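You operate a simulated robot arm through the tools that you are given. There is no shell and no other tool. Be economical: measure what you need, move in short steps, check, and stop when the job is done.

Carry out the task below with a simulated robot arm. There is one attempt and no reset: what you move stays moved.

## Task
Thread the strapper and put one strap on the blue coil.
Fine: release the reel brake and press the feed key; the tension is set; lift the guide at the end. Where these are worked on the way, their far stop is far enough and under half their travel is too little: strap guide.

Only the result counts: the job must be done as asked and must still hold three seconds after the hand-in. Knocking over, shifting, dropping, spilling or breaking anything else fails it.

## Robot
A 7-joint arm with a two-finger parallel gripper on a trunk, on a base that drives. Base frame: it is fixed to the floor where the robot stands at the start and does not move with it; the origin is under the middle of the robot, x ahead of it, y to its left, z up. Lengths are in mm, angles in rad, forces in N, time in s.
With the tool pointing down near the work surface it reaches from about 100 to 700 mm from the robot's upright axis, wherever it stands. Its first joint turns from -2.007 to 2.007 rad. Places, roughly: black strap reel (15x15x6 cm) [700, 100, 800]; brake lever [600, 0, 900]; heater switch [400, -1000, 900]; strap guide [600, -600, 1300]; strapper main switch [500, -900, 900]; tension dial [400, -900, 900]; top of the index plate [600, -600, 900]. Payload 3.91 kg.
The TCP is the grasp point between the finger pads, 30 mm short of the fingertips. In the tool frame z runs along the fingers and y along their closing line. The gripper opens to 110 mm. The fingers are 20 mm wide and 10 mm thick; the gripper's body (48 by 112 mm) begins 55 mm behind the TCP.
Orientation is that of the tool frame in the base frame, as a unit quaternion [x, y, z, w]. With the fingers straight down and closing along the base's y, the tool's x points along the base's -x, its y along +y and its z along -z.

## Interface
- The arm moves only by the tool jog_arm. Its argument "increments" is a list of rows, each an object of numbers (a shift or turn left out is 0, a gripper value left out holds the last): "x", "y", "z": the shift along the tool's x, y, z in mm; "rx", "ry", "rz": the turn, a rotation vector about the tool's x, y, z in rad; "fingers": the closure in counts, from 0 (fully open) to 255 (shut). In form: [{"x": .., "y": .., "z": .., "rx": .., "ry": .., "rz": .., "fingers": ..}, ...]. A call has 1 to 8 rows; each row is the pose to reach, as a shift and turn from the pose commanded when the call began, along the tool's axes at that moment. Rows are played at 5 a second. More than 50 mm and 0.15 rad between two rows, or a gripper value outside its range, and nothing of the call is played. A pose out of reach is approached as far as the arm can. The call stops where the force on the tool passes 50 N (or 10 N more than at its start, if that is more) or the arm is blocked; 0.2 s more then pass. Each finger travels about 108 mm/s and halts on what it meets, pressing with about 45 N; the grip force reading is that of the motor and also rises with nothing between the fingers. The clock runs only during rows and for 0.2 s after the last one: add rows that repeat a pose to give the fingers time. The reply holds the time, the measured pose of the TCP, the force on the tool along the base axes, the opening and the grip force, in the units named above and with some noise, with the torque about the TCP (base axes, N m) and any sound that the robot's microphone picked up, and new pictures: "pictures" is both (left out), scene, wrist or none.
- Cameras (640 x 400 px; columns grow to the right, rows downward): "scene" is now at [14.2, 81.1, 1819.4]; the picture's right is [-0.69, -0.72, 0.00], its down [-0.38, 0.37, -0.85] and it looks along [0.61, -0.59, -0.53] (base axes); focal length 224 px, centre (320, 200). "wrist" rides on the gripper at [73, 17, -103] in the tool frame; the picture's right is [-0.23, 0.97, 0.00], its down [-0.76, -0.18, -0.62] and it looks along [-0.61, -0.14, 0.78] (tool axes); focal length 222 px, centre (320, 200).
- lift_body(by): slides the trunk up (or, below 0, down) by that many mm; the arm and the scene camera ride with it, the base frame stays. It gives what a move gives, with no picture.
- roll_base(legs): drives the robot by 1 to 6 legs, each [ahead, turn to the left] in mm and rad, along the robot's own axes; the way and the turn of a leg run together, so that a leg with both is an arc; at most 1500 mm and 3.142 rad a leg. The arm and the cameras ride along, it lands a little off, and it stops where it bumps. It gives what a move gives, and a new picture of the scene camera.
- pan_tilt(pan, tilt): turns the head with the scene camera to pan (to the left, within 2.705 rad either way) and tilt (down, from -0.506 to 1.204), counted from straight ahead of the robot. It gives what a move gives, and a new picture of the scene camera.
- point_at(camera, pixels): for up to 12 pixels [column, row] of the newest picture of that camera ("zoom" is the newest enlarged one), the place [x, y, z] in the base frame of the surface seen there, good to about 2 mm, but the place of the scene camera against the robot may be out by one fixed shift of up to 25 mm in any direction. The clock stands still meanwhile.
- close_up(camera, box): a new picture of the part [left, top, right, bottom] of that camera's present view, enlarged. The clock stands still meanwhile.
- job_done(): hands the job in; it is judged then, once.

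Go step by step. Measure first, check grasps and placings, and put right what went wrong. The budget is 80 turns and 260 pictures, counting those below and the enlarged ones. Unless the task says otherwise, let go and move clear before handing in, and close with one line.

The tools are called after "Request:" as a command line: name --argument value ..., lists and objects as JSON in quotes. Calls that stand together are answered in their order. jog_arm: Moves the arm, as the interface text tells. Its arguments: {"type":"object","properties":{"increments":{"type":"array"},"pictures":{"type":"string","enum":["both","scene","wrist","none"]}},"required":["increments"]} The other tools are called the same way: lift_body (by) slides the trunk up or down; roll_base (legs) drives the base; pan_tilt (pan, tilt) turns the head that bears the scene camera; point_at (camera, pixels) gives the place of the surface under pixels of a picture; close_up (camera, box) takes an enlarged picture of a part of a camera's view; job_done () hands the job in.

At the start:

```text
t: 0.0
tcp_pos: [240.2, -317.7, 1654.1]
tool_rot: [0.0, 1.0, 0.0, -0.001]
ft_force: [0.6, -0.1, 0.0]
ft_torque: [0.01, 0.03, 0.01]
opening: 109.9
gripper_force: 0.0
trunk travel left (down, up): [-900.0, 90.0]
robot x, y, heading: [0.4, 2.6, 0.004]
head pan, tilt: [-0.766, 0.557]
```

scene: 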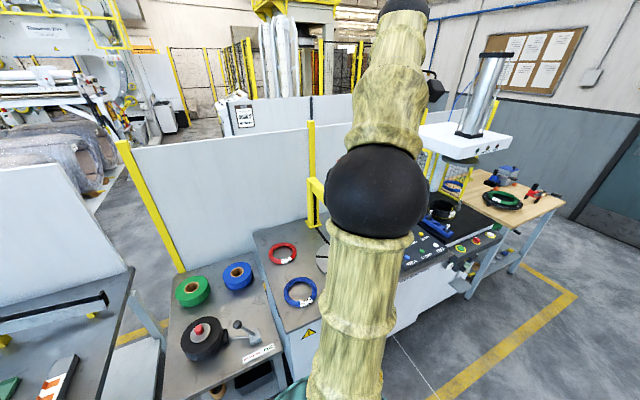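
wrist: 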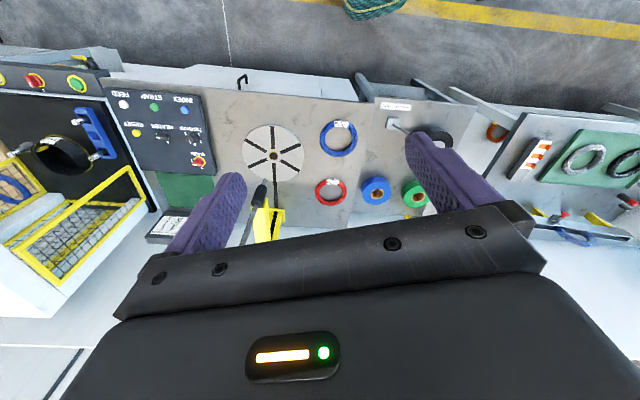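

The wrist picture shows the panel around (160,130), the index plate (273,152), the blue coil (338,138), the brake lever (400,125) and the yellow guide (265,215). I'll zoom in on the panel, the plate and the brake.

Request:
close_up --camera "wrist" --box '[90, 80, 220, 200]'

Request:
close_up --camera "wrist" --box '[230, 100, 450, 250]'

Request:
close_up --camera "scene" --box '[160, 160, 340, 400]'

```text
3.33 times, centred on (155, 140) of wrist
```

zoom: 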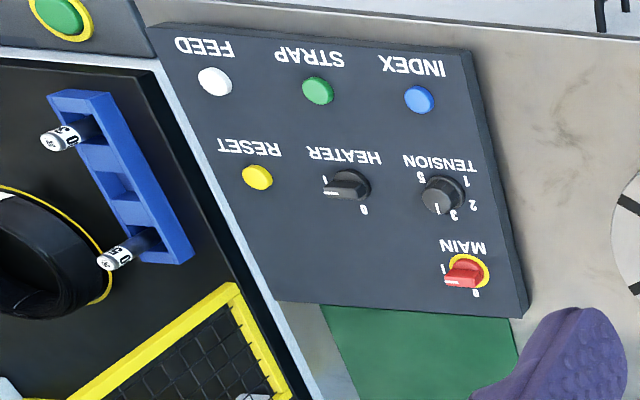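

```text
2.67 times, centred on (340, 175) of wrist
```

zoom: 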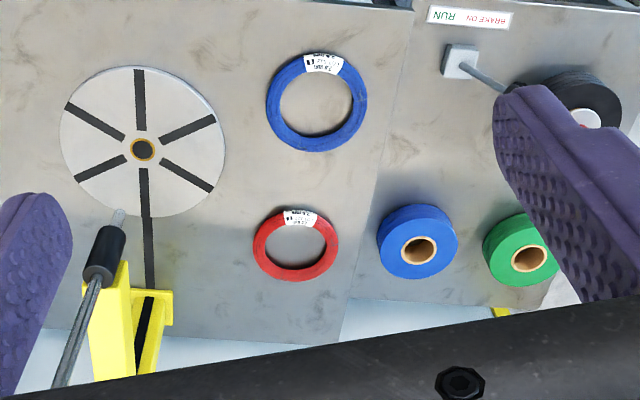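

```text
1.67 times, centred on (250, 280) of scene
```

zoom: 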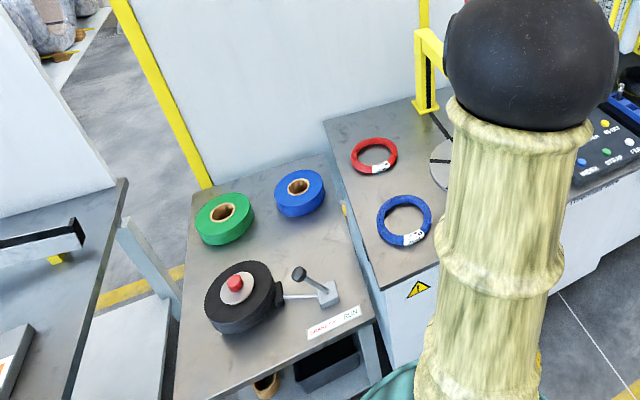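

The zooms show the blue coil, the brake (labels "BRAKE ON" and "RUN") and the panel with MAIN and HEATER switches. I'll zoom tighter on the switches, the guide and the labels.

Request:
close_up --camera "wrist" --box '[150, 105, 206, 170]'

Request:
close_up --camera "wrist" --box '[310, 90, 440, 170]'

Request:
pan_tilt --pan -0.3 --tilt 0.6

Request:
point_at --camera "wrist" --pixels '[[273, 155], [338, 122], [338, 154], [322, 138], [355, 138], [390, 124], [133, 104], [154, 107], [175, 110], [142, 133], [160, 135], [198, 160]]'

```text
6.15 times, centred on (178, 138) of wrist
```

zoom: 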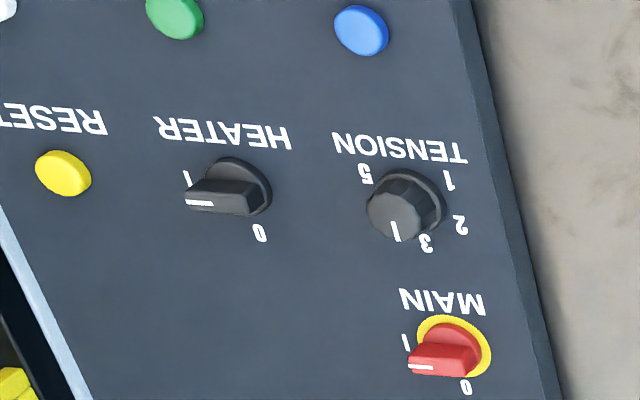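

```text
4.92 times, centred on (375, 130) of wrist
```

zoom: 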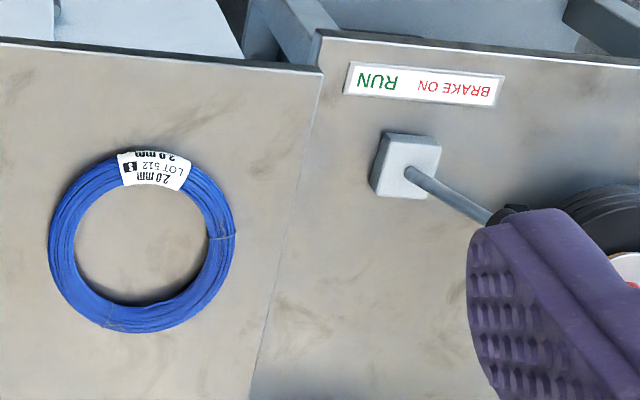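

```text
t: 0.9
tcp_pos: [240.8, -317.9, 1653.3]
tool_rot: [0.0, 1.0, -0.001, 0.0]
ft_force: [-0.3, -0.5, 0.1]
ft_torque: [-0.01, 0.0, 0.0]
opening: 110.0
gripper_force: 0.1
trunk travel left (down, up): [-900.0, 90.0]
robot x, y, heading: [2.3, -2.8, -0.001]
head pan, tilt: [-0.3, 0.6]
```

scene: 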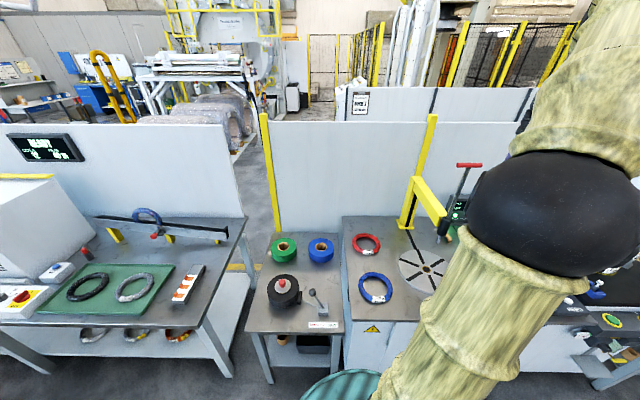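

```text
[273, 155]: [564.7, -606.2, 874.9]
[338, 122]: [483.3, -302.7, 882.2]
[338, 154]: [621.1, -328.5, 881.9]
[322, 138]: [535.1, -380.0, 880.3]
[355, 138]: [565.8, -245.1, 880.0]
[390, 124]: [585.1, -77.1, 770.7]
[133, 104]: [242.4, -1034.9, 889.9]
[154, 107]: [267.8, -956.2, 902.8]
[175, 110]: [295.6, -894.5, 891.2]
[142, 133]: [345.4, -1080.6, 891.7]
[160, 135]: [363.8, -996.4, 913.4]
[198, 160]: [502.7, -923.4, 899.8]
```

MAIN and HEATER both appear to point at 1. A small screen sits behind the guide at (455,210), so I'll zoom on it and the guide.

Request:
close_up --camera "scene" --box '[390, 110, 490, 300]'

Request:
close_up --camera "scene" --box '[250, 230, 400, 340]'

Request:
close_up --camera "scene" --box '[425, 150, 485, 250]'

```text
2.11 times, centred on (440, 205) of scene
```

zoom: 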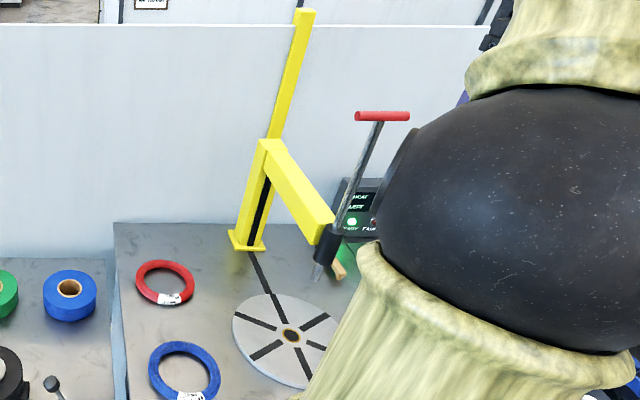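

```text
3.64 times, centred on (325, 285) of scene
```

zoom: 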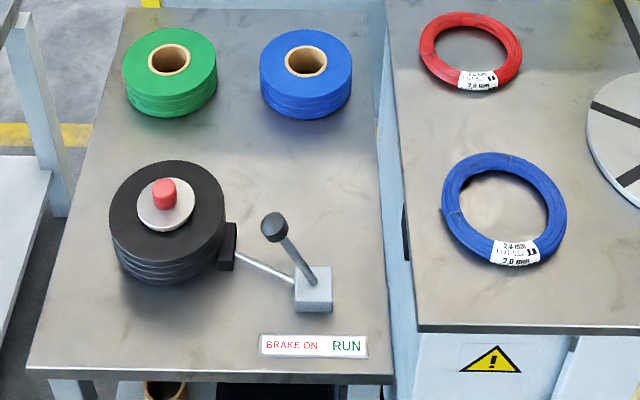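

```text
4.00 times, centred on (455, 200) of scene
```

zoom: 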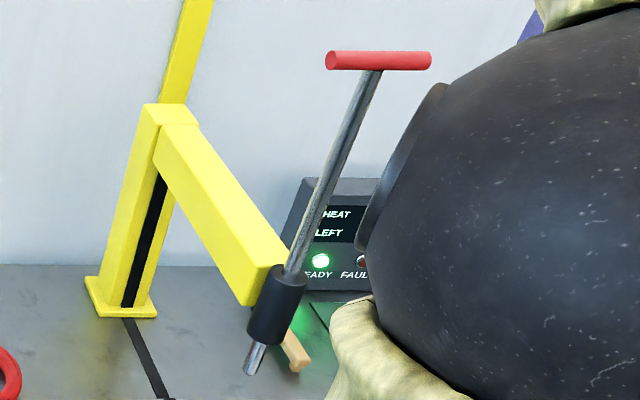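

The guide is a vertical rod with a red T-handle, currently raised. Before planning any driving, I'll measure the table edges, basket, brake lever and guide handle.

Request:
point_at --camera "scene" --pixels '[[468, 165], [458, 165], [477, 166], [444, 228], [312, 291], [323, 311], [340, 330], [345, 350], [345, 378], [300, 395], [380, 380], [278, 282]]'

Request:
point_at --camera "wrist" --pixels '[[375, 10], [345, 5], [405, 5], [250, 100], [300, 85], [365, 95], [242, 80], [180, 85], [226, 40], [100, 75], [330, 190], [396, 108]]'

Request:
pan_tilt --pan -0.9 --tilt 1.1

```text
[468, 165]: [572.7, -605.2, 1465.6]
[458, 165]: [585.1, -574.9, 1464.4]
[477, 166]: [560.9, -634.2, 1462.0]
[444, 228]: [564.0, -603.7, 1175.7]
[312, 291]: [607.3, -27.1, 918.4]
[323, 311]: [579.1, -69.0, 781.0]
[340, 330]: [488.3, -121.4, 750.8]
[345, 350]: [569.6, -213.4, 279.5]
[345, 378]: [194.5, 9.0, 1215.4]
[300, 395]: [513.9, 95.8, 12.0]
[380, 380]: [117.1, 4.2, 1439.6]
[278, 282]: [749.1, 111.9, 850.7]
```

```text
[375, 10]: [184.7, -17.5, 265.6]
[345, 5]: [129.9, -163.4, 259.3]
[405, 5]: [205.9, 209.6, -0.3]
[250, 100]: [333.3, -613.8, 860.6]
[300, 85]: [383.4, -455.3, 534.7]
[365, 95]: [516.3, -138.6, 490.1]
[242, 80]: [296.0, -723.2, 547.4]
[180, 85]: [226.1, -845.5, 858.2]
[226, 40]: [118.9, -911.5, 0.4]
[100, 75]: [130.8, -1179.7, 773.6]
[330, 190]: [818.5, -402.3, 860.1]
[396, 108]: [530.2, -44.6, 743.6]
```

```text
t: 1.9
tcp_pos: [240.9, -318.5, 1653.5]
tool_rot: [0.0, 1.0, -0.001, 0.0]
ft_force: [-0.5, -0.5, -0.3]
ft_torque: [0.05, 0.02, -0.02]
opening: 110.0
gripper_force: 0.0
trunk travel left (down, up): [-900.0, 90.0]
robot x, y, heading: [1.0, 0.3, -0.0]
head pan, tilt: [-0.901, 1.1]
```

scene: 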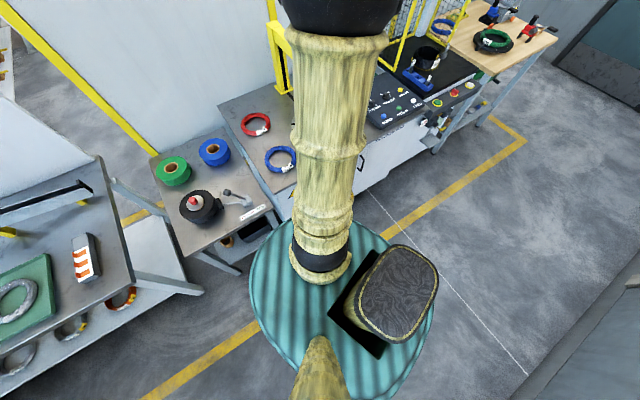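

The machine is turned about -18° from the base frame, and its cabinet front lies about 505 mm from my origin. The teal disc is my own base. I'll drive to about (37,-275) and face the machine, so coil, plate and brake are all in reach.

Request:
roll_base --legs '[[0, -1.437], [277, 0], [0, 1.123]]'

Request:
pan_tilt --pan -0.2 --tilt 0.6

Request:
jog_arm --increments '[{"x": 0}]' --pictures "wrist"

```text
t: 13.3
tcp_pos: [131.1, -660.4, 1653.1]
tool_rot: [0.189, 0.982, 0.0, 0.0]
ft_force: [-0.3, -0.4, 0.0]
ft_torque: [-0.03, 0.0, 0.01]
opening: 109.9
gripper_force: 0.0
trunk travel left (down, up): [-900.0, 90.0]
robot x, y, heading: [25.9, -275.4, -0.38]
head pan, tilt: [-0.901, 1.1]
```

scene: 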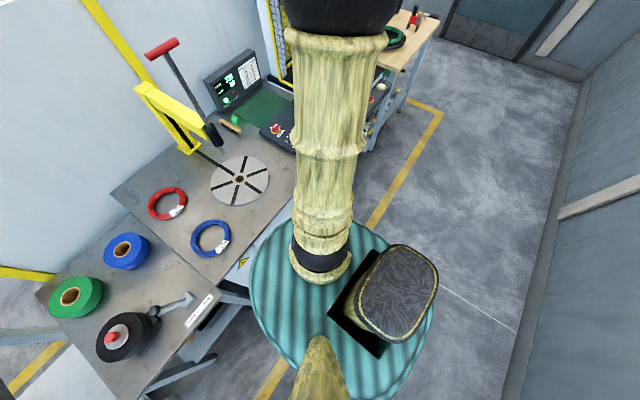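

```text
t: 14.3
tcp_pos: [131.3, -660.5, 1654.5]
tool_rot: [0.188, 0.982, -0.001, -0.001]
ft_force: [0.0, 0.0, 0.0]
ft_torque: [0.02, -0.01, -0.05]
opening: 110.2
gripper_force: 0.1
trunk travel left (down, up): [-900.0, 90.0]
robot x, y, heading: [25.1, -274.8, -0.373]
head pan, tilt: [-0.201, 0.6]
```

scene: 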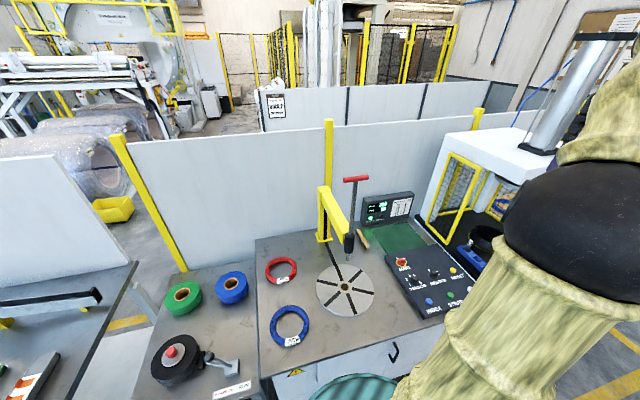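

```text
t: 14.8
tcp_pos: [131.9, -659.6, 1654.4]
tool_rot: [0.189, 0.982, 0.0, 0.0]
ft_force: [0.4, -0.4, -1.1]
ft_torque: [0.0, -0.04, -0.01]
opening: 109.8
gripper_force: 0.0
trunk travel left (down, up): [-900.0, 90.0]
robot x, y, heading: [24.1, -276.1, -0.384]
head pan, tilt: [-0.201, 0.6]
```

wrist: 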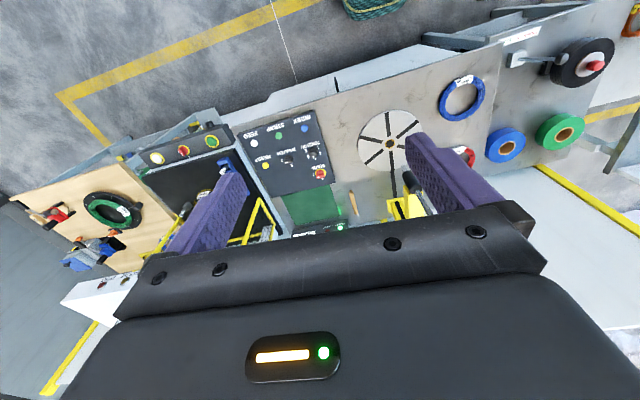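

I'm in position, and the screen at (375,208) with its sheet at (400,206) is now visible. I'll zoom on them to read.

Request:
close_up --camera "scene" --box '[355, 186, 419, 230]'

Request:
close_up --camera "scene" --box '[300, 165, 380, 300]'

Request:
close_up --camera "scene" --box '[385, 250, 475, 320]'

Request:
point_at --camera "wrist" --pixels '[[390, 143], [461, 78], [461, 117], [442, 98], [481, 98], [461, 97], [518, 60], [550, 58], [358, 143], [420, 143], [312, 100], [340, 150]]'

Request:
point_at --camera "scene" --pixels '[[348, 240], [349, 252], [344, 286], [356, 179], [332, 180], [290, 326], [324, 185], [208, 357], [345, 215]]'

```text
9.09 times, centred on (387, 208) of scene
```

zoom: 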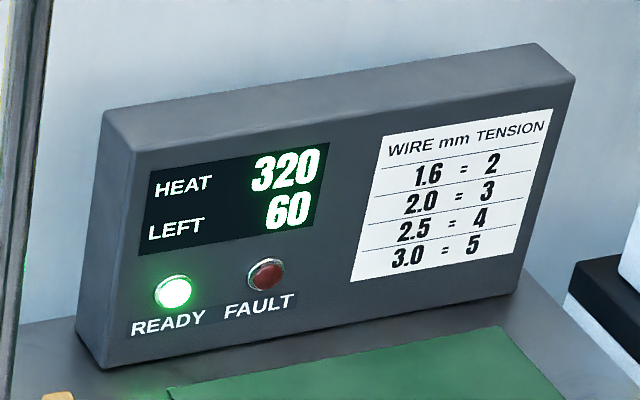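

```text
2.96 times, centred on (340, 232) of scene
```

zoom: 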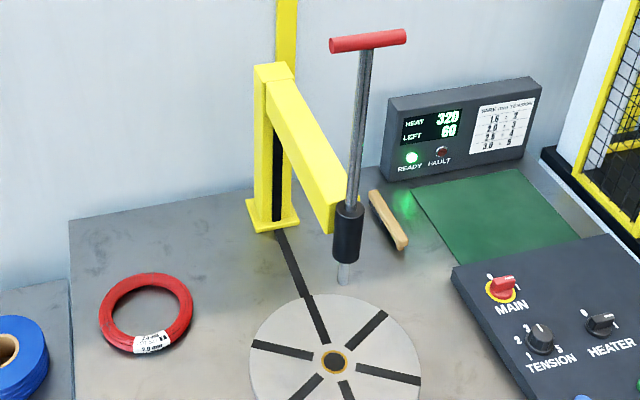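

```text
5.71 times, centred on (430, 285) of scene
```

zoom: 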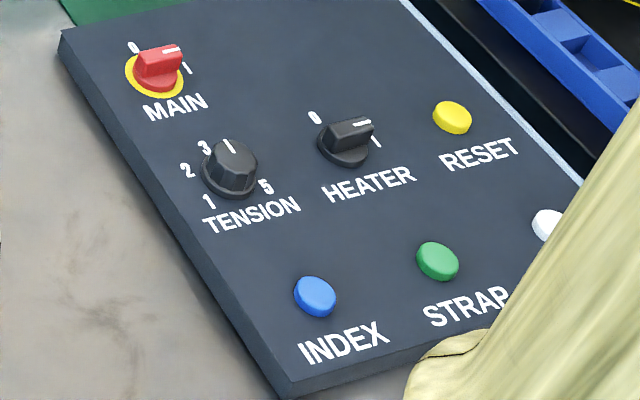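

```text
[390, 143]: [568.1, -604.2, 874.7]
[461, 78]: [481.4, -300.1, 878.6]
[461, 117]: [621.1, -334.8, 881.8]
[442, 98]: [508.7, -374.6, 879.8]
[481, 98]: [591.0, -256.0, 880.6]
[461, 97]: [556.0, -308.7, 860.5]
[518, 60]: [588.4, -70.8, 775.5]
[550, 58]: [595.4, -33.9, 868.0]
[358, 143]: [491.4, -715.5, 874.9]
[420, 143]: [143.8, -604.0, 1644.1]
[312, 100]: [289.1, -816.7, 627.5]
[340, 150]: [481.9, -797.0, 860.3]
```

```text
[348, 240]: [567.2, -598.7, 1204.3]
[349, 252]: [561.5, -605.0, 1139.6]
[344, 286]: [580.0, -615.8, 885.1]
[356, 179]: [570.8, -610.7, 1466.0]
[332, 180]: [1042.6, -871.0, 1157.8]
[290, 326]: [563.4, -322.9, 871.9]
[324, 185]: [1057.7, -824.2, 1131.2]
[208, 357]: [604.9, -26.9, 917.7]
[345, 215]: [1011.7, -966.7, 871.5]
```

READY is lit, HEAT reads 320, and the sheet says 2.0 mm wire takes tension 3. I'll check the tension dial and the coil tag closely.

Request:
close_up --camera "wrist" --box '[290, 130, 340, 185]'

Request:
close_up --camera "scene" --box '[408, 268, 438, 290]'

Request:
close_up --camera "scene" --box '[260, 300, 320, 350]'

```text
7.27 times, centred on (315, 158) of wrist
```

zoom: 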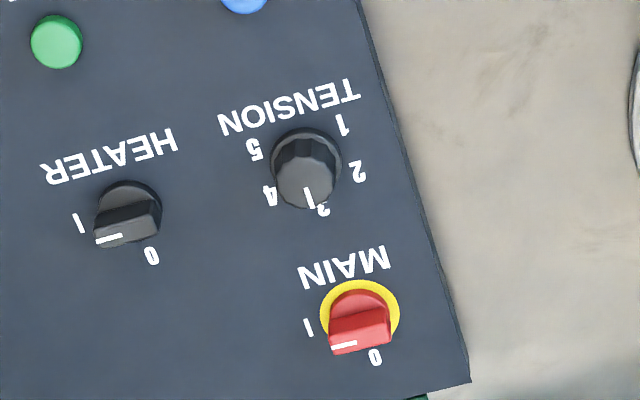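

```text
16.00 times, centred on (423, 279) of scene
```

zoom: 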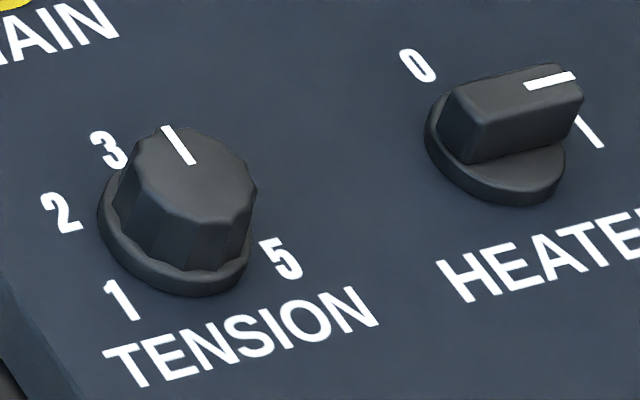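

```text
8.00 times, centred on (290, 325) of scene
```

zoom: 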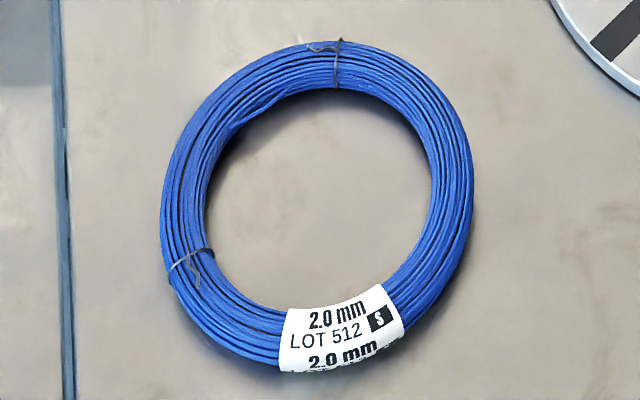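

The tension is at 3, which matches the 2.0 mm tag, and both switches are at 1. The coil centre is about (551,-316) with a mean radius of about 72. I'll swing over its left side with the fingers pitched forward about 0.6 rad, to stay clear of the guide later.

Request:
jog_arm --increments '[{"x": -19, "y": 39, "ry": -0.075}, {"x": -38, "y": 78, "ry": -0.15}, {"x": -56, "y": 117, "ry": -0.225}, {"x": -75, "y": 156, "ry": -0.3}, {"x": -94, "y": 195, "ry": -0.375}, {"x": -112, "y": 234, "ry": -0.45}, {"x": -131, "y": 273, "ry": -0.525}, {"x": -150, "y": 312, "ry": -0.6}]' --pictures "none"

Request:
jog_arm --increments '[{"x": -15, "y": 39, "z": 10}, {"x": -31, "y": 78, "z": 21}, {"x": -46, "y": 117, "z": 31}, {"x": -61, "y": 156, "z": 42}, {"x": -77, "y": 195, "z": 52}, {"x": -92, "y": 235, "z": 63}, {"x": -92, "y": 235, "z": 63}]' --pictures "none"

Request:
lift_body --by -500

Request:
jog_arm --increments '[{"x": 0}]'

```text
t: 16.6
tcp_pos: [389.1, -424.3, 1653.4]
tool_rot: [0.18, 0.938, -0.057, 0.291]
ft_force: [-0.3, -0.3, 0.3]
ft_torque: [-0.03, 0.01, -0.02]
opening: 110.2
gripper_force: 0.1
trunk travel left (down, up): [-900.0, 90.0]
robot x, y, heading: [27.7, -280.1, -0.38]
head pan, tilt: [-0.201, 0.6]
```

```text
t: 18.1
tcp_pos: [576.4, -247.8, 1654.8]
tool_rot: [0.18, 0.938, -0.056, 0.292]
ft_force: [-0.5, -0.6, 0.6]
ft_torque: [0.03, 0.0, 0.03]
opening: 109.9
gripper_force: 0.1
trunk travel left (down, up): [-900.0, 90.0]
robot x, y, heading: [31.7, -276.6, -0.378]
head pan, tilt: [-0.201, 0.6]
```

```text
refused: -500 is not a number from -400 to 400
```

```text
t: 18.6
tcp_pos: [576.9, -246.3, 1653.0]
tool_rot: [0.181, 0.938, -0.058, 0.291]
ft_force: [-0.5, -0.7, 0.3]
ft_torque: [0.03, 0.01, -0.01]
opening: 109.9
gripper_force: 0.0
trunk travel left (down, up): [-900.0, 90.0]
robot x, y, heading: [23.6, -275.2, -0.377]
head pan, tilt: [-0.201, 0.6]
```

scene: 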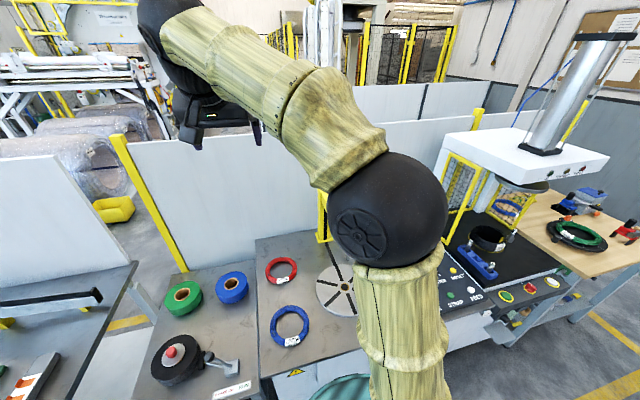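
wrist: 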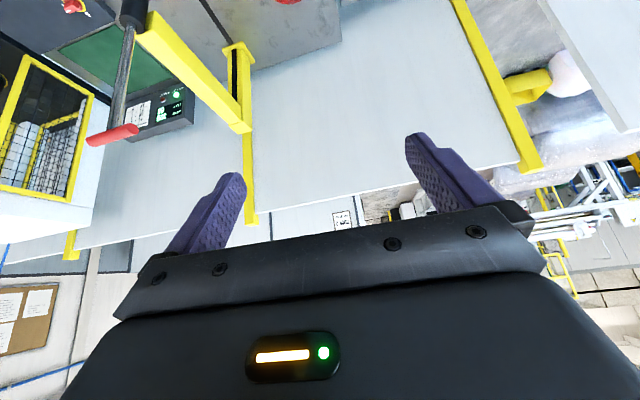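

The arm is extended and clear. Before lowering the trunk I'll check where the elbow sphere is at (385,215), relative to the guide.

Request:
point_at --camera "scene" --pixels '[[385, 215], [445, 200], [340, 120], [190, 50], [390, 300], [390, 380]]'

Request:
lift_body --by -300

Request:
jog_arm --increments '[{"x": 0}]' --pictures "both"

```text
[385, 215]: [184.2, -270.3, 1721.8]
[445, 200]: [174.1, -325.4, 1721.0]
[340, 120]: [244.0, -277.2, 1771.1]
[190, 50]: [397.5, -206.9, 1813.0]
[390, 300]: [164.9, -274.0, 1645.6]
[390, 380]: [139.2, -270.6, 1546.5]
```

```text
t: 21.6
tcp_pos: [579.9, -245.9, 1352.5]
tool_rot: [0.181, 0.938, -0.056, 0.29]
ft_force: [-0.1, -0.3, 0.6]
ft_torque: [0.01, -0.02, 0.01]
opening: 110.0
gripper_force: 0.2
trunk travel left (down, up): [-600.0, 390.0]
robot x, y, heading: [24.4, -276.7, -0.377]
head pan, tilt: [-0.201, 0.6]
```

```text
t: 21.9
tcp_pos: [579.3, -247.4, 1353.3]
tool_rot: [0.181, 0.938, -0.057, 0.29]
ft_force: [-0.6, -0.2, 0.8]
ft_torque: [0.03, 0.01, -0.04]
opening: 109.8
gripper_force: 0.1
trunk travel left (down, up): [-600.0, 390.0]
robot x, y, heading: [25.8, -277.4, -0.382]
head pan, tilt: [-0.201, 0.6]
```

scene: 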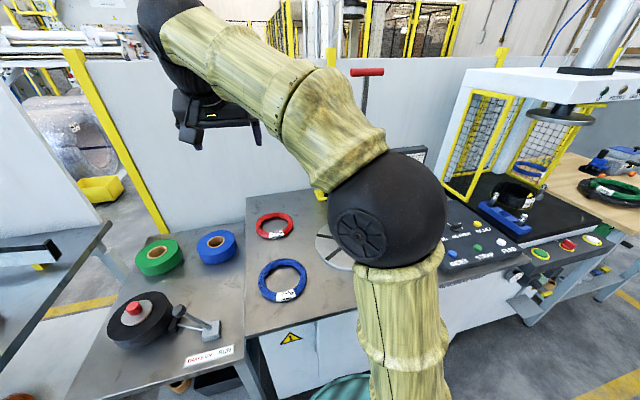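
wrist: 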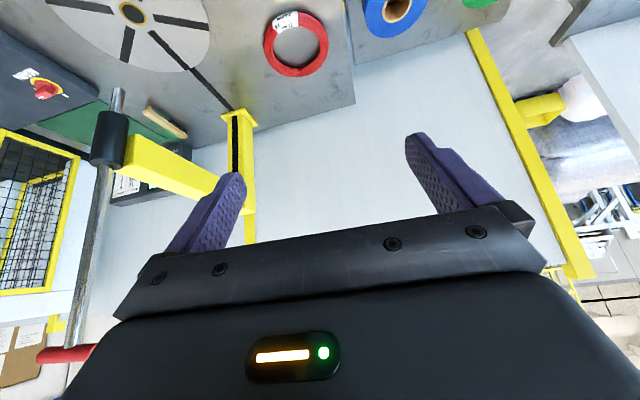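

Clear so far. I'll lower the trunk another 350 mm and check the view over the coil.

Request:
lift_body --by -350

Request:
jog_arm --increments '[{"x": 0}]' --pictures "both"

```text
t: 25.4
tcp_pos: [578.3, -246.6, 1002.1]
tool_rot: [0.18, 0.938, -0.056, 0.29]
ft_force: [-0.2, 0.0, 0.1]
ft_torque: [0.02, 0.0, -0.03]
opening: 110.1
gripper_force: 0.1
trunk travel left (down, up): [-250.0, 740.0]
robot x, y, heading: [26.6, -279.4, -0.379]
head pan, tilt: [-0.201, 0.6]
```

```text
t: 25.8
tcp_pos: [577.5, -245.7, 1003.0]
tool_rot: [0.18, 0.938, -0.056, 0.29]
ft_force: [-0.5, 0.0, -0.4]
ft_torque: [-0.03, -0.01, -0.01]
opening: 110.1
gripper_force: 0.1
trunk travel left (down, up): [-250.0, 740.0]
robot x, y, heading: [28.3, -278.1, -0.378]
head pan, tilt: [-0.201, 0.6]
```

scene: 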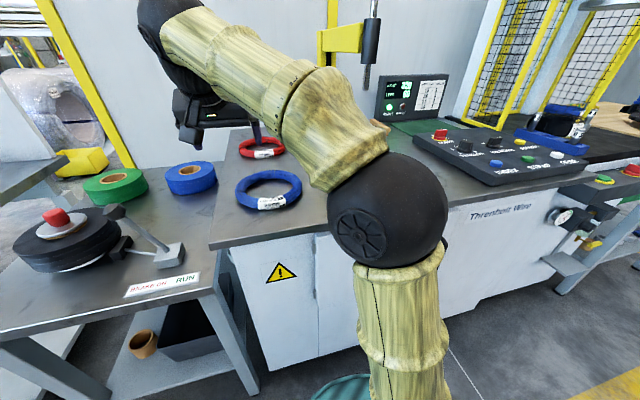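
wrist: 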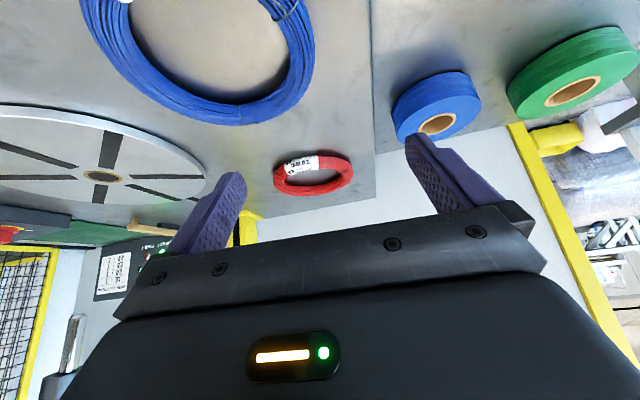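

The wrist sees the coil's far half, with its left side at about (305,50). I'll refine the ring position there before going down.

Request:
point_at --camera "wrist" --pixels '[[310, 45], [292, 45], [301, 25], [298, 70], [240, 108], [150, 85], [95, 25], [320, 20], [280, 20], [225, 30]]'

```text
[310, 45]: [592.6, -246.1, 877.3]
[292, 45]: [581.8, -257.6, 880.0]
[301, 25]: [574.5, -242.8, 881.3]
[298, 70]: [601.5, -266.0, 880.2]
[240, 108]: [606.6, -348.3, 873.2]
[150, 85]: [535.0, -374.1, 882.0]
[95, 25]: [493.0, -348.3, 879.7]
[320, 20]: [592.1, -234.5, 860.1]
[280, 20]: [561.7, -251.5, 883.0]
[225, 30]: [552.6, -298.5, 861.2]
```

The ring centre is confirmed at about (551,-316), with its top at about 881. I'll descend so the pads straddle its left side.

Request:
jog_arm --increments '[{"x": 17, "y": -1, "z": 21}, {"x": 34, "y": -2, "z": 42}, {"x": 50, "y": -3, "z": 63}, {"x": 60, "y": -3, "z": 75}, {"x": 67, "y": -3, "z": 85}, {"x": 67, "y": -3, "z": 85}]' --pictures "both"

```text
t: 27.2
tcp_pos: [571.2, -247.0, 894.4]
tool_rot: [0.18, 0.938, -0.057, 0.29]
ft_force: [-0.6, 0.4, 0.2]
ft_torque: [0.02, 0.02, -0.02]
opening: 109.9
gripper_force: 0.2
trunk travel left (down, up): [-250.0, 740.0]
robot x, y, heading: [29.1, -278.3, -0.379]
head pan, tilt: [-0.201, 0.6]
```

scene: 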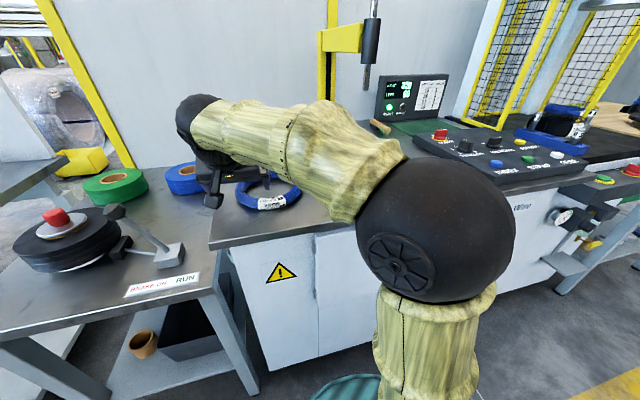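
wrist: 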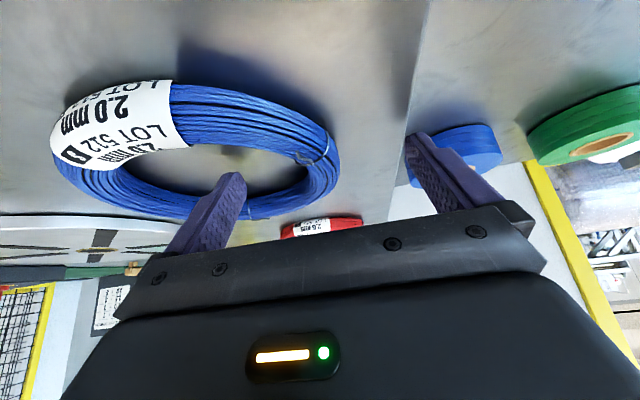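

The inner finger is inside the ring at (225,200) and the outer finger is outside it. I'll close.

Request:
jog_arm --increments '[{"fingers": 100}, {"fingers": 180}, {"fingers": 255}, {"fingers": 255}, {"fingers": 255}]' --pictures "wrist"

```text
t: 28.4
tcp_pos: [570.9, -247.4, 895.0]
tool_rot: [0.18, 0.938, -0.056, 0.29]
ft_force: [1.4, 0.4, 0.1]
ft_torque: [-0.16, -0.08, 0.12]
opening: 22.7
gripper_force: 44.7
trunk travel left (down, up): [-250.0, 740.0]
robot x, y, heading: [29.1, -274.5, -0.381]
head pan, tilt: [-0.201, 0.6]
```

wrist: 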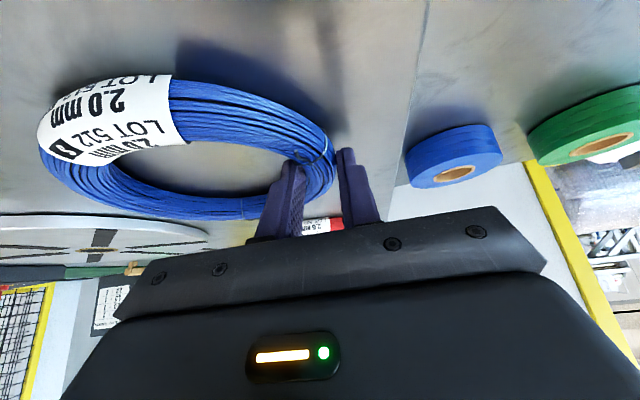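

The ring is gripped with a 22.7 mm opening. I'll lift it about 80 mm and check.

Request:
jog_arm --increments '[{"x": -11, "z": -16}, {"x": -23, "z": -33}, {"x": -34, "z": -50}, {"x": -45, "z": -66}, {"x": -45, "z": -66}]' --pictures "wrist"

```text
t: 29.6
tcp_pos: [569.7, -247.6, 974.5]
tool_rot: [0.181, 0.938, -0.057, 0.291]
ft_force: [0.1, 0.8, -3.8]
ft_torque: [0.26, -0.07, 0.0]
opening: 22.9
gripper_force: 45.2
trunk travel left (down, up): [-250.0, 740.0]
robot x, y, heading: [27.3, -275.6, -0.379]
head pan, tilt: [-0.201, 0.6]
```

wrist: 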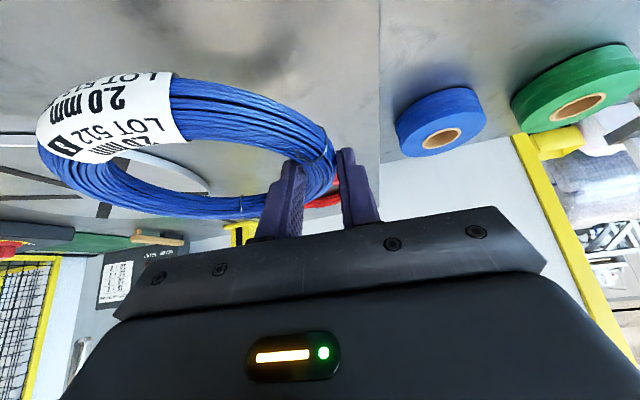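

The coil lifts level. I'll measure it in the hand to find its centre relative to the TCP.

Request:
point_at --camera "wrist" --pixels '[[60, 120], [110, 92], [180, 95], [250, 105], [310, 135], [60, 170], [110, 195], [180, 205], [240, 207], [46, 145]]'

```text
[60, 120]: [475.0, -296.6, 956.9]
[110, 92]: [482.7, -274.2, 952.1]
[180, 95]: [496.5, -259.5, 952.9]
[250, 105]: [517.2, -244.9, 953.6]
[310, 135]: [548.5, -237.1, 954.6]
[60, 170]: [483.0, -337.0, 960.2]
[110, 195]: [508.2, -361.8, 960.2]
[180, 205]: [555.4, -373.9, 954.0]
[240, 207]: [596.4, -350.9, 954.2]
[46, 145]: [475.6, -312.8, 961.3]
```

The coil centre sits about (-17,-69) from the TCP. I'll carry it at this height to over the plate centre (568,-604), which means TCP about (585,-535).

Request:
jog_arm --increments '[{"x": -14, "y": -37, "z": 10}, {"x": -28, "y": -75, "z": 19}, {"x": -42, "y": -112, "z": 29}, {"x": -57, "y": -149, "z": 39}, {"x": -71, "y": -186, "z": 49}, {"x": -85, "y": -224, "z": 58}, {"x": -99, "y": -261, "z": 68}, {"x": -99, "y": -261, "z": 68}]' --pictures "both"

```text
t: 31.4
tcp_pos: [585.5, -535.3, 974.2]
tool_rot: [0.18, 0.938, -0.057, 0.29]
ft_force: [0.6, -0.2, -3.5]
ft_torque: [0.28, -0.08, -0.03]
opening: 22.7
gripper_force: 44.2
trunk travel left (down, up): [-250.0, 740.0]
robot x, y, heading: [26.7, -273.4, -0.382]
head pan, tilt: [-0.201, 0.6]
```

scene: 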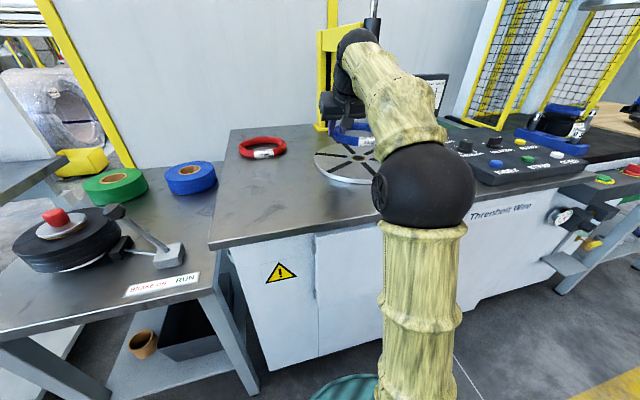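
wrist: 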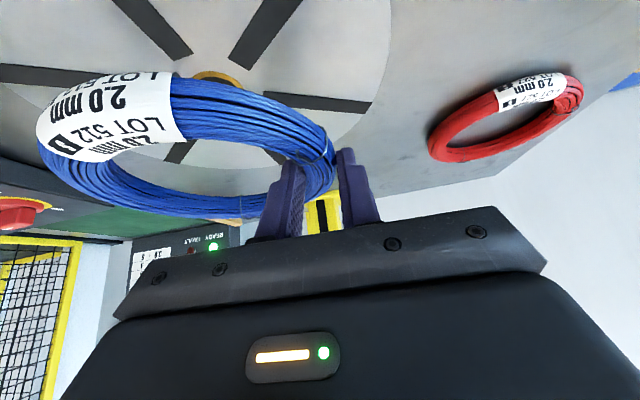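

The coil is over the plate with no contact force. I'll check the plate hub at (218,77) against the ring, and the arm's clearance to the guide.

Request:
point_at --camera "wrist" --pixels '[[60, 120], [110, 92], [180, 95], [250, 105], [310, 135], [205, 74], [240, 82], [350, 105], [390, 20], [80, 195]]'

Request:
close_up --camera "scene" --box '[290, 0, 450, 200]'

```text
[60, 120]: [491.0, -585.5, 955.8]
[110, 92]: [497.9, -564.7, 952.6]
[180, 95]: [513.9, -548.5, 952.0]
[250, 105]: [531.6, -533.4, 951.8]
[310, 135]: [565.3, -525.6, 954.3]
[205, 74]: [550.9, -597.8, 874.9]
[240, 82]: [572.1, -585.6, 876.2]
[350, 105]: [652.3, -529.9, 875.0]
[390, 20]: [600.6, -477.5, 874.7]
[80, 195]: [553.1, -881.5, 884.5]
```

```text
2.00 times, centred on (370, 100) of scene
```

zoom: 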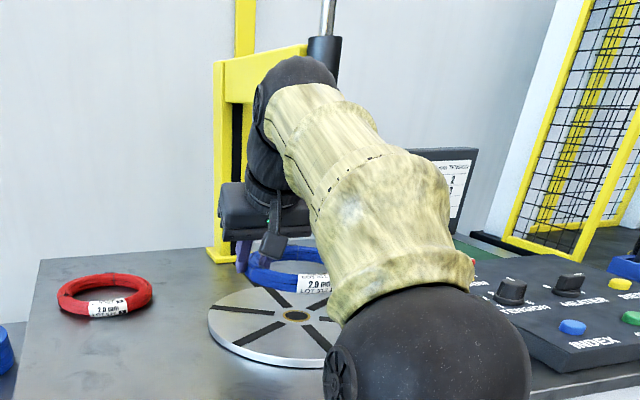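

The ring centre is at about (569,-606) and the hub at about (567,-604), so they are aligned. I'll lower it 65 mm onto the plate.

Request:
jog_arm --increments '[{"x": 12, "y": 0.5, "z": 16}, {"x": 22, "y": 1, "z": 30}, {"x": 31, "y": 1, "z": 41}, {"x": 37, "y": 1, "z": 49}, {"x": 39, "y": 1, "z": 52}]' --pictures "wrist"

```text
t: 32.6
tcp_pos: [583.9, -532.4, 911.0]
tool_rot: [0.179, 0.938, -0.057, 0.291]
ft_force: [1.3, 0.4, 0.0]
ft_torque: [-0.17, 0.02, 0.1]
opening: 23.0
gripper_force: 44.9
trunk travel left (down, up): [-250.0, 740.0]
robot x, y, heading: [32.6, -277.6, -0.381]
head pan, tilt: [-0.201, 0.6]
```

wrist: 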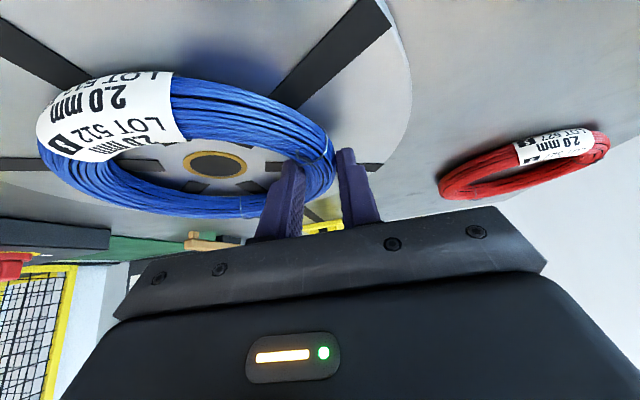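

The weight is now off the hand and the hub at (213,163) sits inside the ring. I'll open and rise.

Request:
jog_arm --increments '[{"fingers": 180}, {"fingers": 120}, {"fingers": 100}, {"fingers": 100}, {"x": -11, "z": -16, "fingers": 100}, {"x": -28, "z": -41, "fingers": 100}, {"x": -45, "z": -80, "fingers": 100}, {"x": -45, "z": -110, "fingers": 100}]' --pictures "wrist"

```text
t: 34.4
tcp_pos: [561.2, -522.8, 1028.3]
tool_rot: [0.18, 0.938, -0.056, 0.29]
ft_force: [0.1, -0.4, -0.3]
ft_torque: [-0.02, 0.02, 0.0]
opening: 67.0
gripper_force: 0.0
trunk travel left (down, up): [-250.0, 740.0]
robot x, y, heading: [26.9, -274.6, -0.383]
head pan, tilt: [-0.201, 0.6]
```

wrist: 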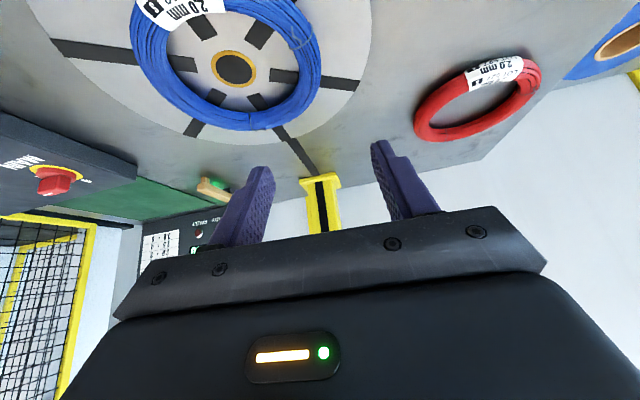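

The coil lies centred on the plate. Next is the brake lever: I'll rise, straighten the tool, close the fingers and move toward the lever's left side.

Request:
jog_arm --increments '[{"x": 7.5, "y": 43, "z": -20, "ry": 0.075}, {"x": 15, "y": 86, "z": -41, "ry": 0.15}, {"x": 22.5, "y": 130, "z": -61, "ry": 0.225}, {"x": 30, "y": 173, "z": -82, "ry": 0.3}, {"x": 37.5, "y": 216, "z": -102, "ry": 0.375}, {"x": 45, "y": 260, "z": -122, "ry": 0.45, "fingers": 255}, {"x": 52.5, "y": 303, "z": -143, "ry": 0.525, "fingers": 255}, {"x": 60, "y": 346, "z": -163, "ry": 0.6, "fingers": 255}]' --pictures "both"

```text
t: 36.2
tcp_pos: [480.2, -223.0, 997.6]
tool_rot: [0.189, 0.982, -0.004, 0.015]
ft_force: [-0.3, 0.4, -0.9]
ft_torque: [-0.03, -0.05, 0.03]
opening: 0.1
gripper_force: 37.7
out of reach, approached as far as the arm can: row 3, 4, 5, 6, 7, 8
trunk travel left (down, up): [-250.0, 740.0]
robot x, y, heading: [28.7, -274.2, -0.376]
head pan, tilt: [-0.201, 0.6]
```

scene: 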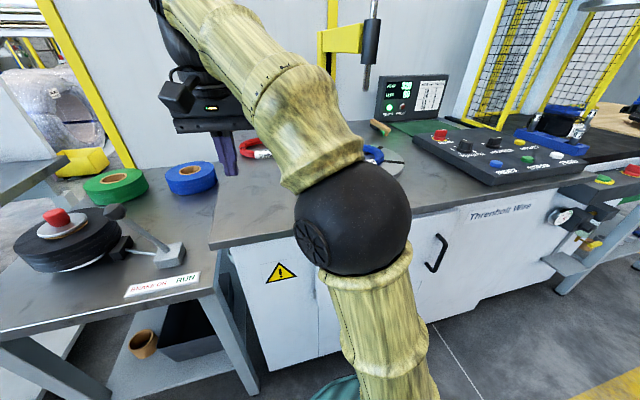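
wrist: 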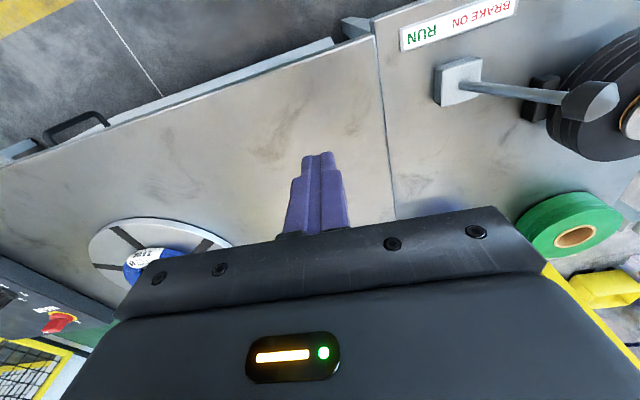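

The wrist sees the lever knob at (592,103) and its base at (460,80). Height was limited by reach, so I'll raise the trunk 130 mm and measure the lever.

Request:
point_at --camera "wrist" --pixels '[[592, 103], [570, 105], [610, 98], [595, 88], [530, 93], [470, 87], [455, 70], [545, 85], [620, 100], [600, 70]]'

Request:
lift_body --by 130

Request:
jog_arm --increments '[{"x": 0}]' --pictures "none"

```text
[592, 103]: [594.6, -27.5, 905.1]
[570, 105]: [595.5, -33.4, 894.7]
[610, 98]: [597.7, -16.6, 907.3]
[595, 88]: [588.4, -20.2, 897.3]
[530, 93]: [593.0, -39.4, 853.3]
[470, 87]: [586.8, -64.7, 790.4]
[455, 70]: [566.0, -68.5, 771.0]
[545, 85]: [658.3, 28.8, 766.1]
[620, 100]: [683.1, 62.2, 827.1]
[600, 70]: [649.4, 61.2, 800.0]
```

```text
t: 37.8
tcp_pos: [481.4, -223.8, 1126.0]
tool_rot: [0.189, 0.982, -0.004, 0.015]
ft_force: [-0.8, -0.4, -0.1]
ft_torque: [-0.06, -0.02, -0.01]
opening: 0.0
gripper_force: 37.6
trunk travel left (down, up): [-380.0, 610.0]
robot x, y, heading: [24.6, -273.7, -0.375]
head pan, tilt: [-0.201, 0.6]
```

```text
t: 38.1
tcp_pos: [481.1, -223.5, 1125.4]
tool_rot: [0.189, 0.982, -0.003, 0.016]
ft_force: [0.0, -0.1, 0.4]
ft_torque: [-0.01, 0.02, -0.01]
opening: 0.0
gripper_force: 37.8
trunk travel left (down, up): [-380.0, 610.0]
robot x, y, heading: [26.8, -275.2, -0.38]
head pan, tilt: [-0.201, 0.6]
```

The knob centre is about (597,-26,898) and the lever leans along +u. I'll go above its left side at about (612,11), then come down beside it.

Request:
jog_arm --increments '[{"x": -6, "y": 45}, {"x": -12, "y": 90}, {"x": -18, "y": 135}, {"x": -24, "y": 180}, {"x": -30, "y": 225}, {"x": -35, "y": 266}, {"x": -35, "y": 266, "z": 40}, {"x": -35, "y": 266, "z": 80}]' --pictures "both"

```text
t: 40.0
tcp_pos: [558.8, -8.4, 1019.4]
tool_rot: [0.189, 0.982, -0.004, 0.015]
ft_force: [-0.8, 0.2, -0.2]
ft_torque: [0.04, -0.04, 0.01]
opening: 0.0
gripper_force: 37.8
out of reach, approached as far as the arm can: row 1, 2, 3, 4, 5, 6, 7, 8
trunk travel left (down, up): [-380.0, 610.0]
robot x, y, heading: [29.8, -275.0, -0.375]
head pan, tilt: [-0.201, 0.6]
```

scene: 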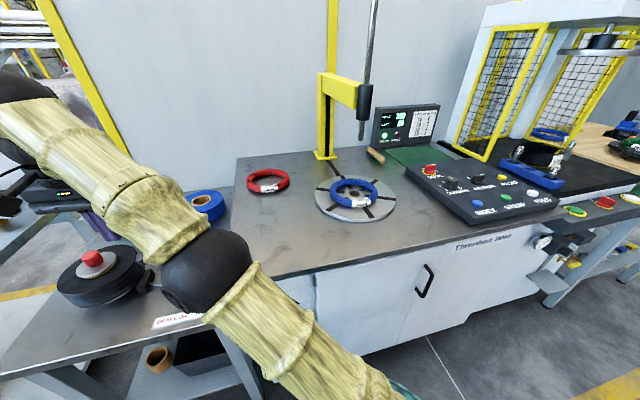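
wrist: 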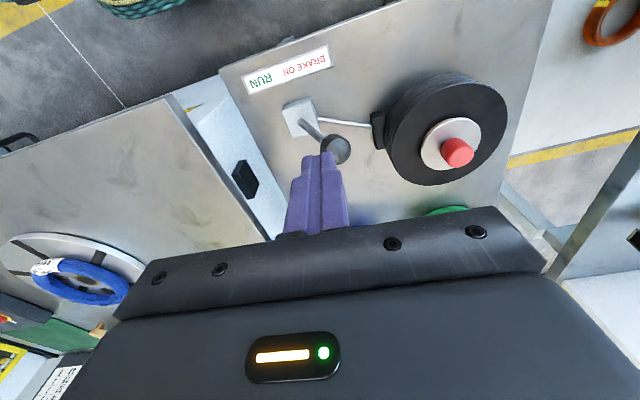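

The reach was limited at that height, so the tool is at (559,-8,1019), still above the knob. I'll back the tool off a little leftward and see how it responds.

Request:
jog_arm --increments '[{"y": 15, "z": 0}, {"y": 30, "z": 0}]' --pictures "none"

```text
t: 40.5
tcp_pos: [559.5, -4.9, 1017.8]
tool_rot: [0.189, 0.982, -0.004, 0.016]
ft_force: [1.3, 0.0, -0.8]
ft_torque: [-0.04, 0.0, 0.01]
opening: 0.0
gripper_force: 37.4
out of reach, approached as far as the arm can: row 1, 2
trunk travel left (down, up): [-380.0, 610.0]
robot x, y, heading: [23.9, -274.6, -0.378]
head pan, tilt: [-0.201, 0.6]
```

I'll descend a little to see whether reach opens up at lower height.

Request:
jog_arm --increments '[{"z": 20}, {"z": 40}, {"z": 40}]' --pictures "wrist"

```text
t: 41.4
tcp_pos: [562.1, -5.3, 977.8]
tool_rot: [0.189, 0.982, -0.004, 0.014]
ft_force: [0.2, 0.2, -1.5]
ft_torque: [0.02, -0.01, -0.01]
opening: 0.1
gripper_force: 37.6
trunk travel left (down, up): [-380.0, 610.0]
robot x, y, heading: [26.2, -276.1, -0.379]
head pan, tilt: [-0.201, 0.6]
```

wrist: 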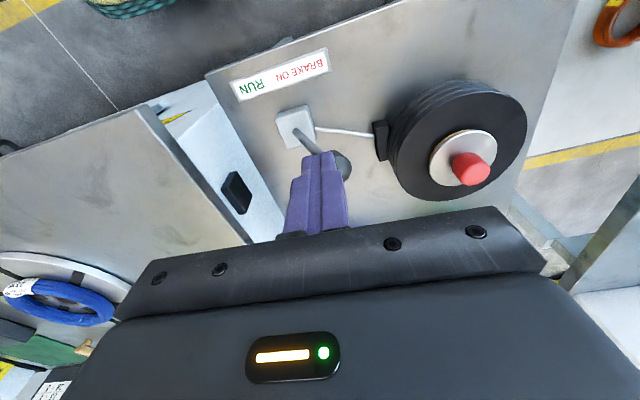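

The command is clamped to the reached pose, and lower down there is reach again. I'll shift to the left of the knob at this height.

Request:
jog_arm --increments '[{"x": -20, "y": 20, "z": 5}, {"x": -40, "y": 36, "z": 10}, {"x": -40, "y": 36, "z": 10}]' --pictures "wrist"

```text
t: 42.1
tcp_pos: [599.8, -3.9, 963.0]
tool_rot: [0.189, 0.982, -0.003, 0.015]
ft_force: [0.3, -0.3, 0.6]
ft_torque: [0.0, 0.03, 0.02]
opening: 0.2
gripper_force: 37.8
out of reach, approached as far as the arm can: row 2, 3
trunk travel left (down, up): [-380.0, 610.0]
robot x, y, heading: [28.7, -275.3, -0.376]
head pan, tilt: [-0.201, 0.6]
```

wrist: 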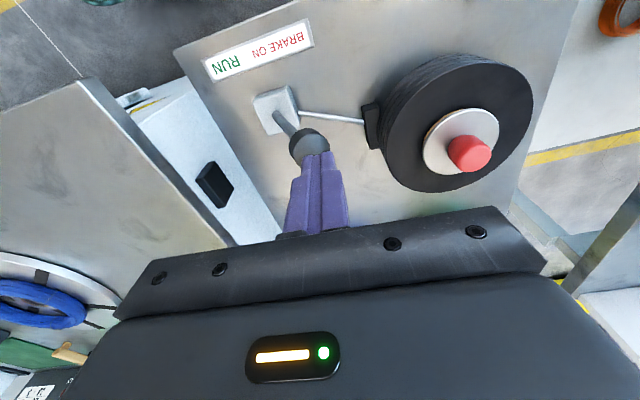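

I'm at about the knob plus 20 mm to its left and need about 8 mm more left before descending.

Request:
jog_arm --increments '[{"x": 5, "y": 8, "z": 6}, {"x": 6, "y": 14, "z": 10}, {"x": 6, "y": 14, "z": 10}]' --pictures "wrist"

```text
t: 43.0
tcp_pos: [598.6, 13.4, 951.5]
tool_rot: [0.189, 0.982, -0.003, 0.016]
ft_force: [-0.9, -1.0, -1.2]
ft_torque: [0.0, 0.01, -0.01]
opening: 0.0
gripper_force: 37.4
trunk travel left (down, up): [-380.0, 610.0]
robot x, y, heading: [25.5, -272.4, -0.384]
head pan, tilt: [-0.201, 0.6]
```

wrist: 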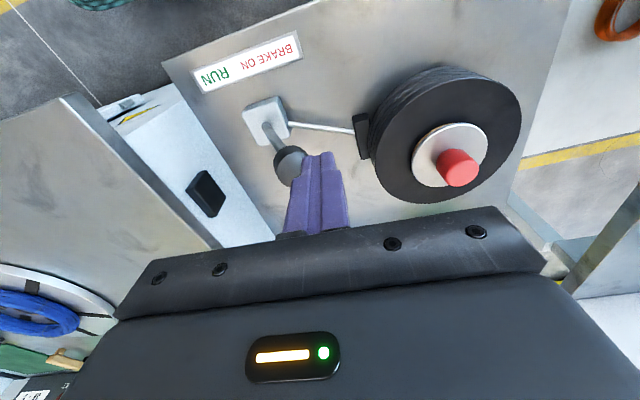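

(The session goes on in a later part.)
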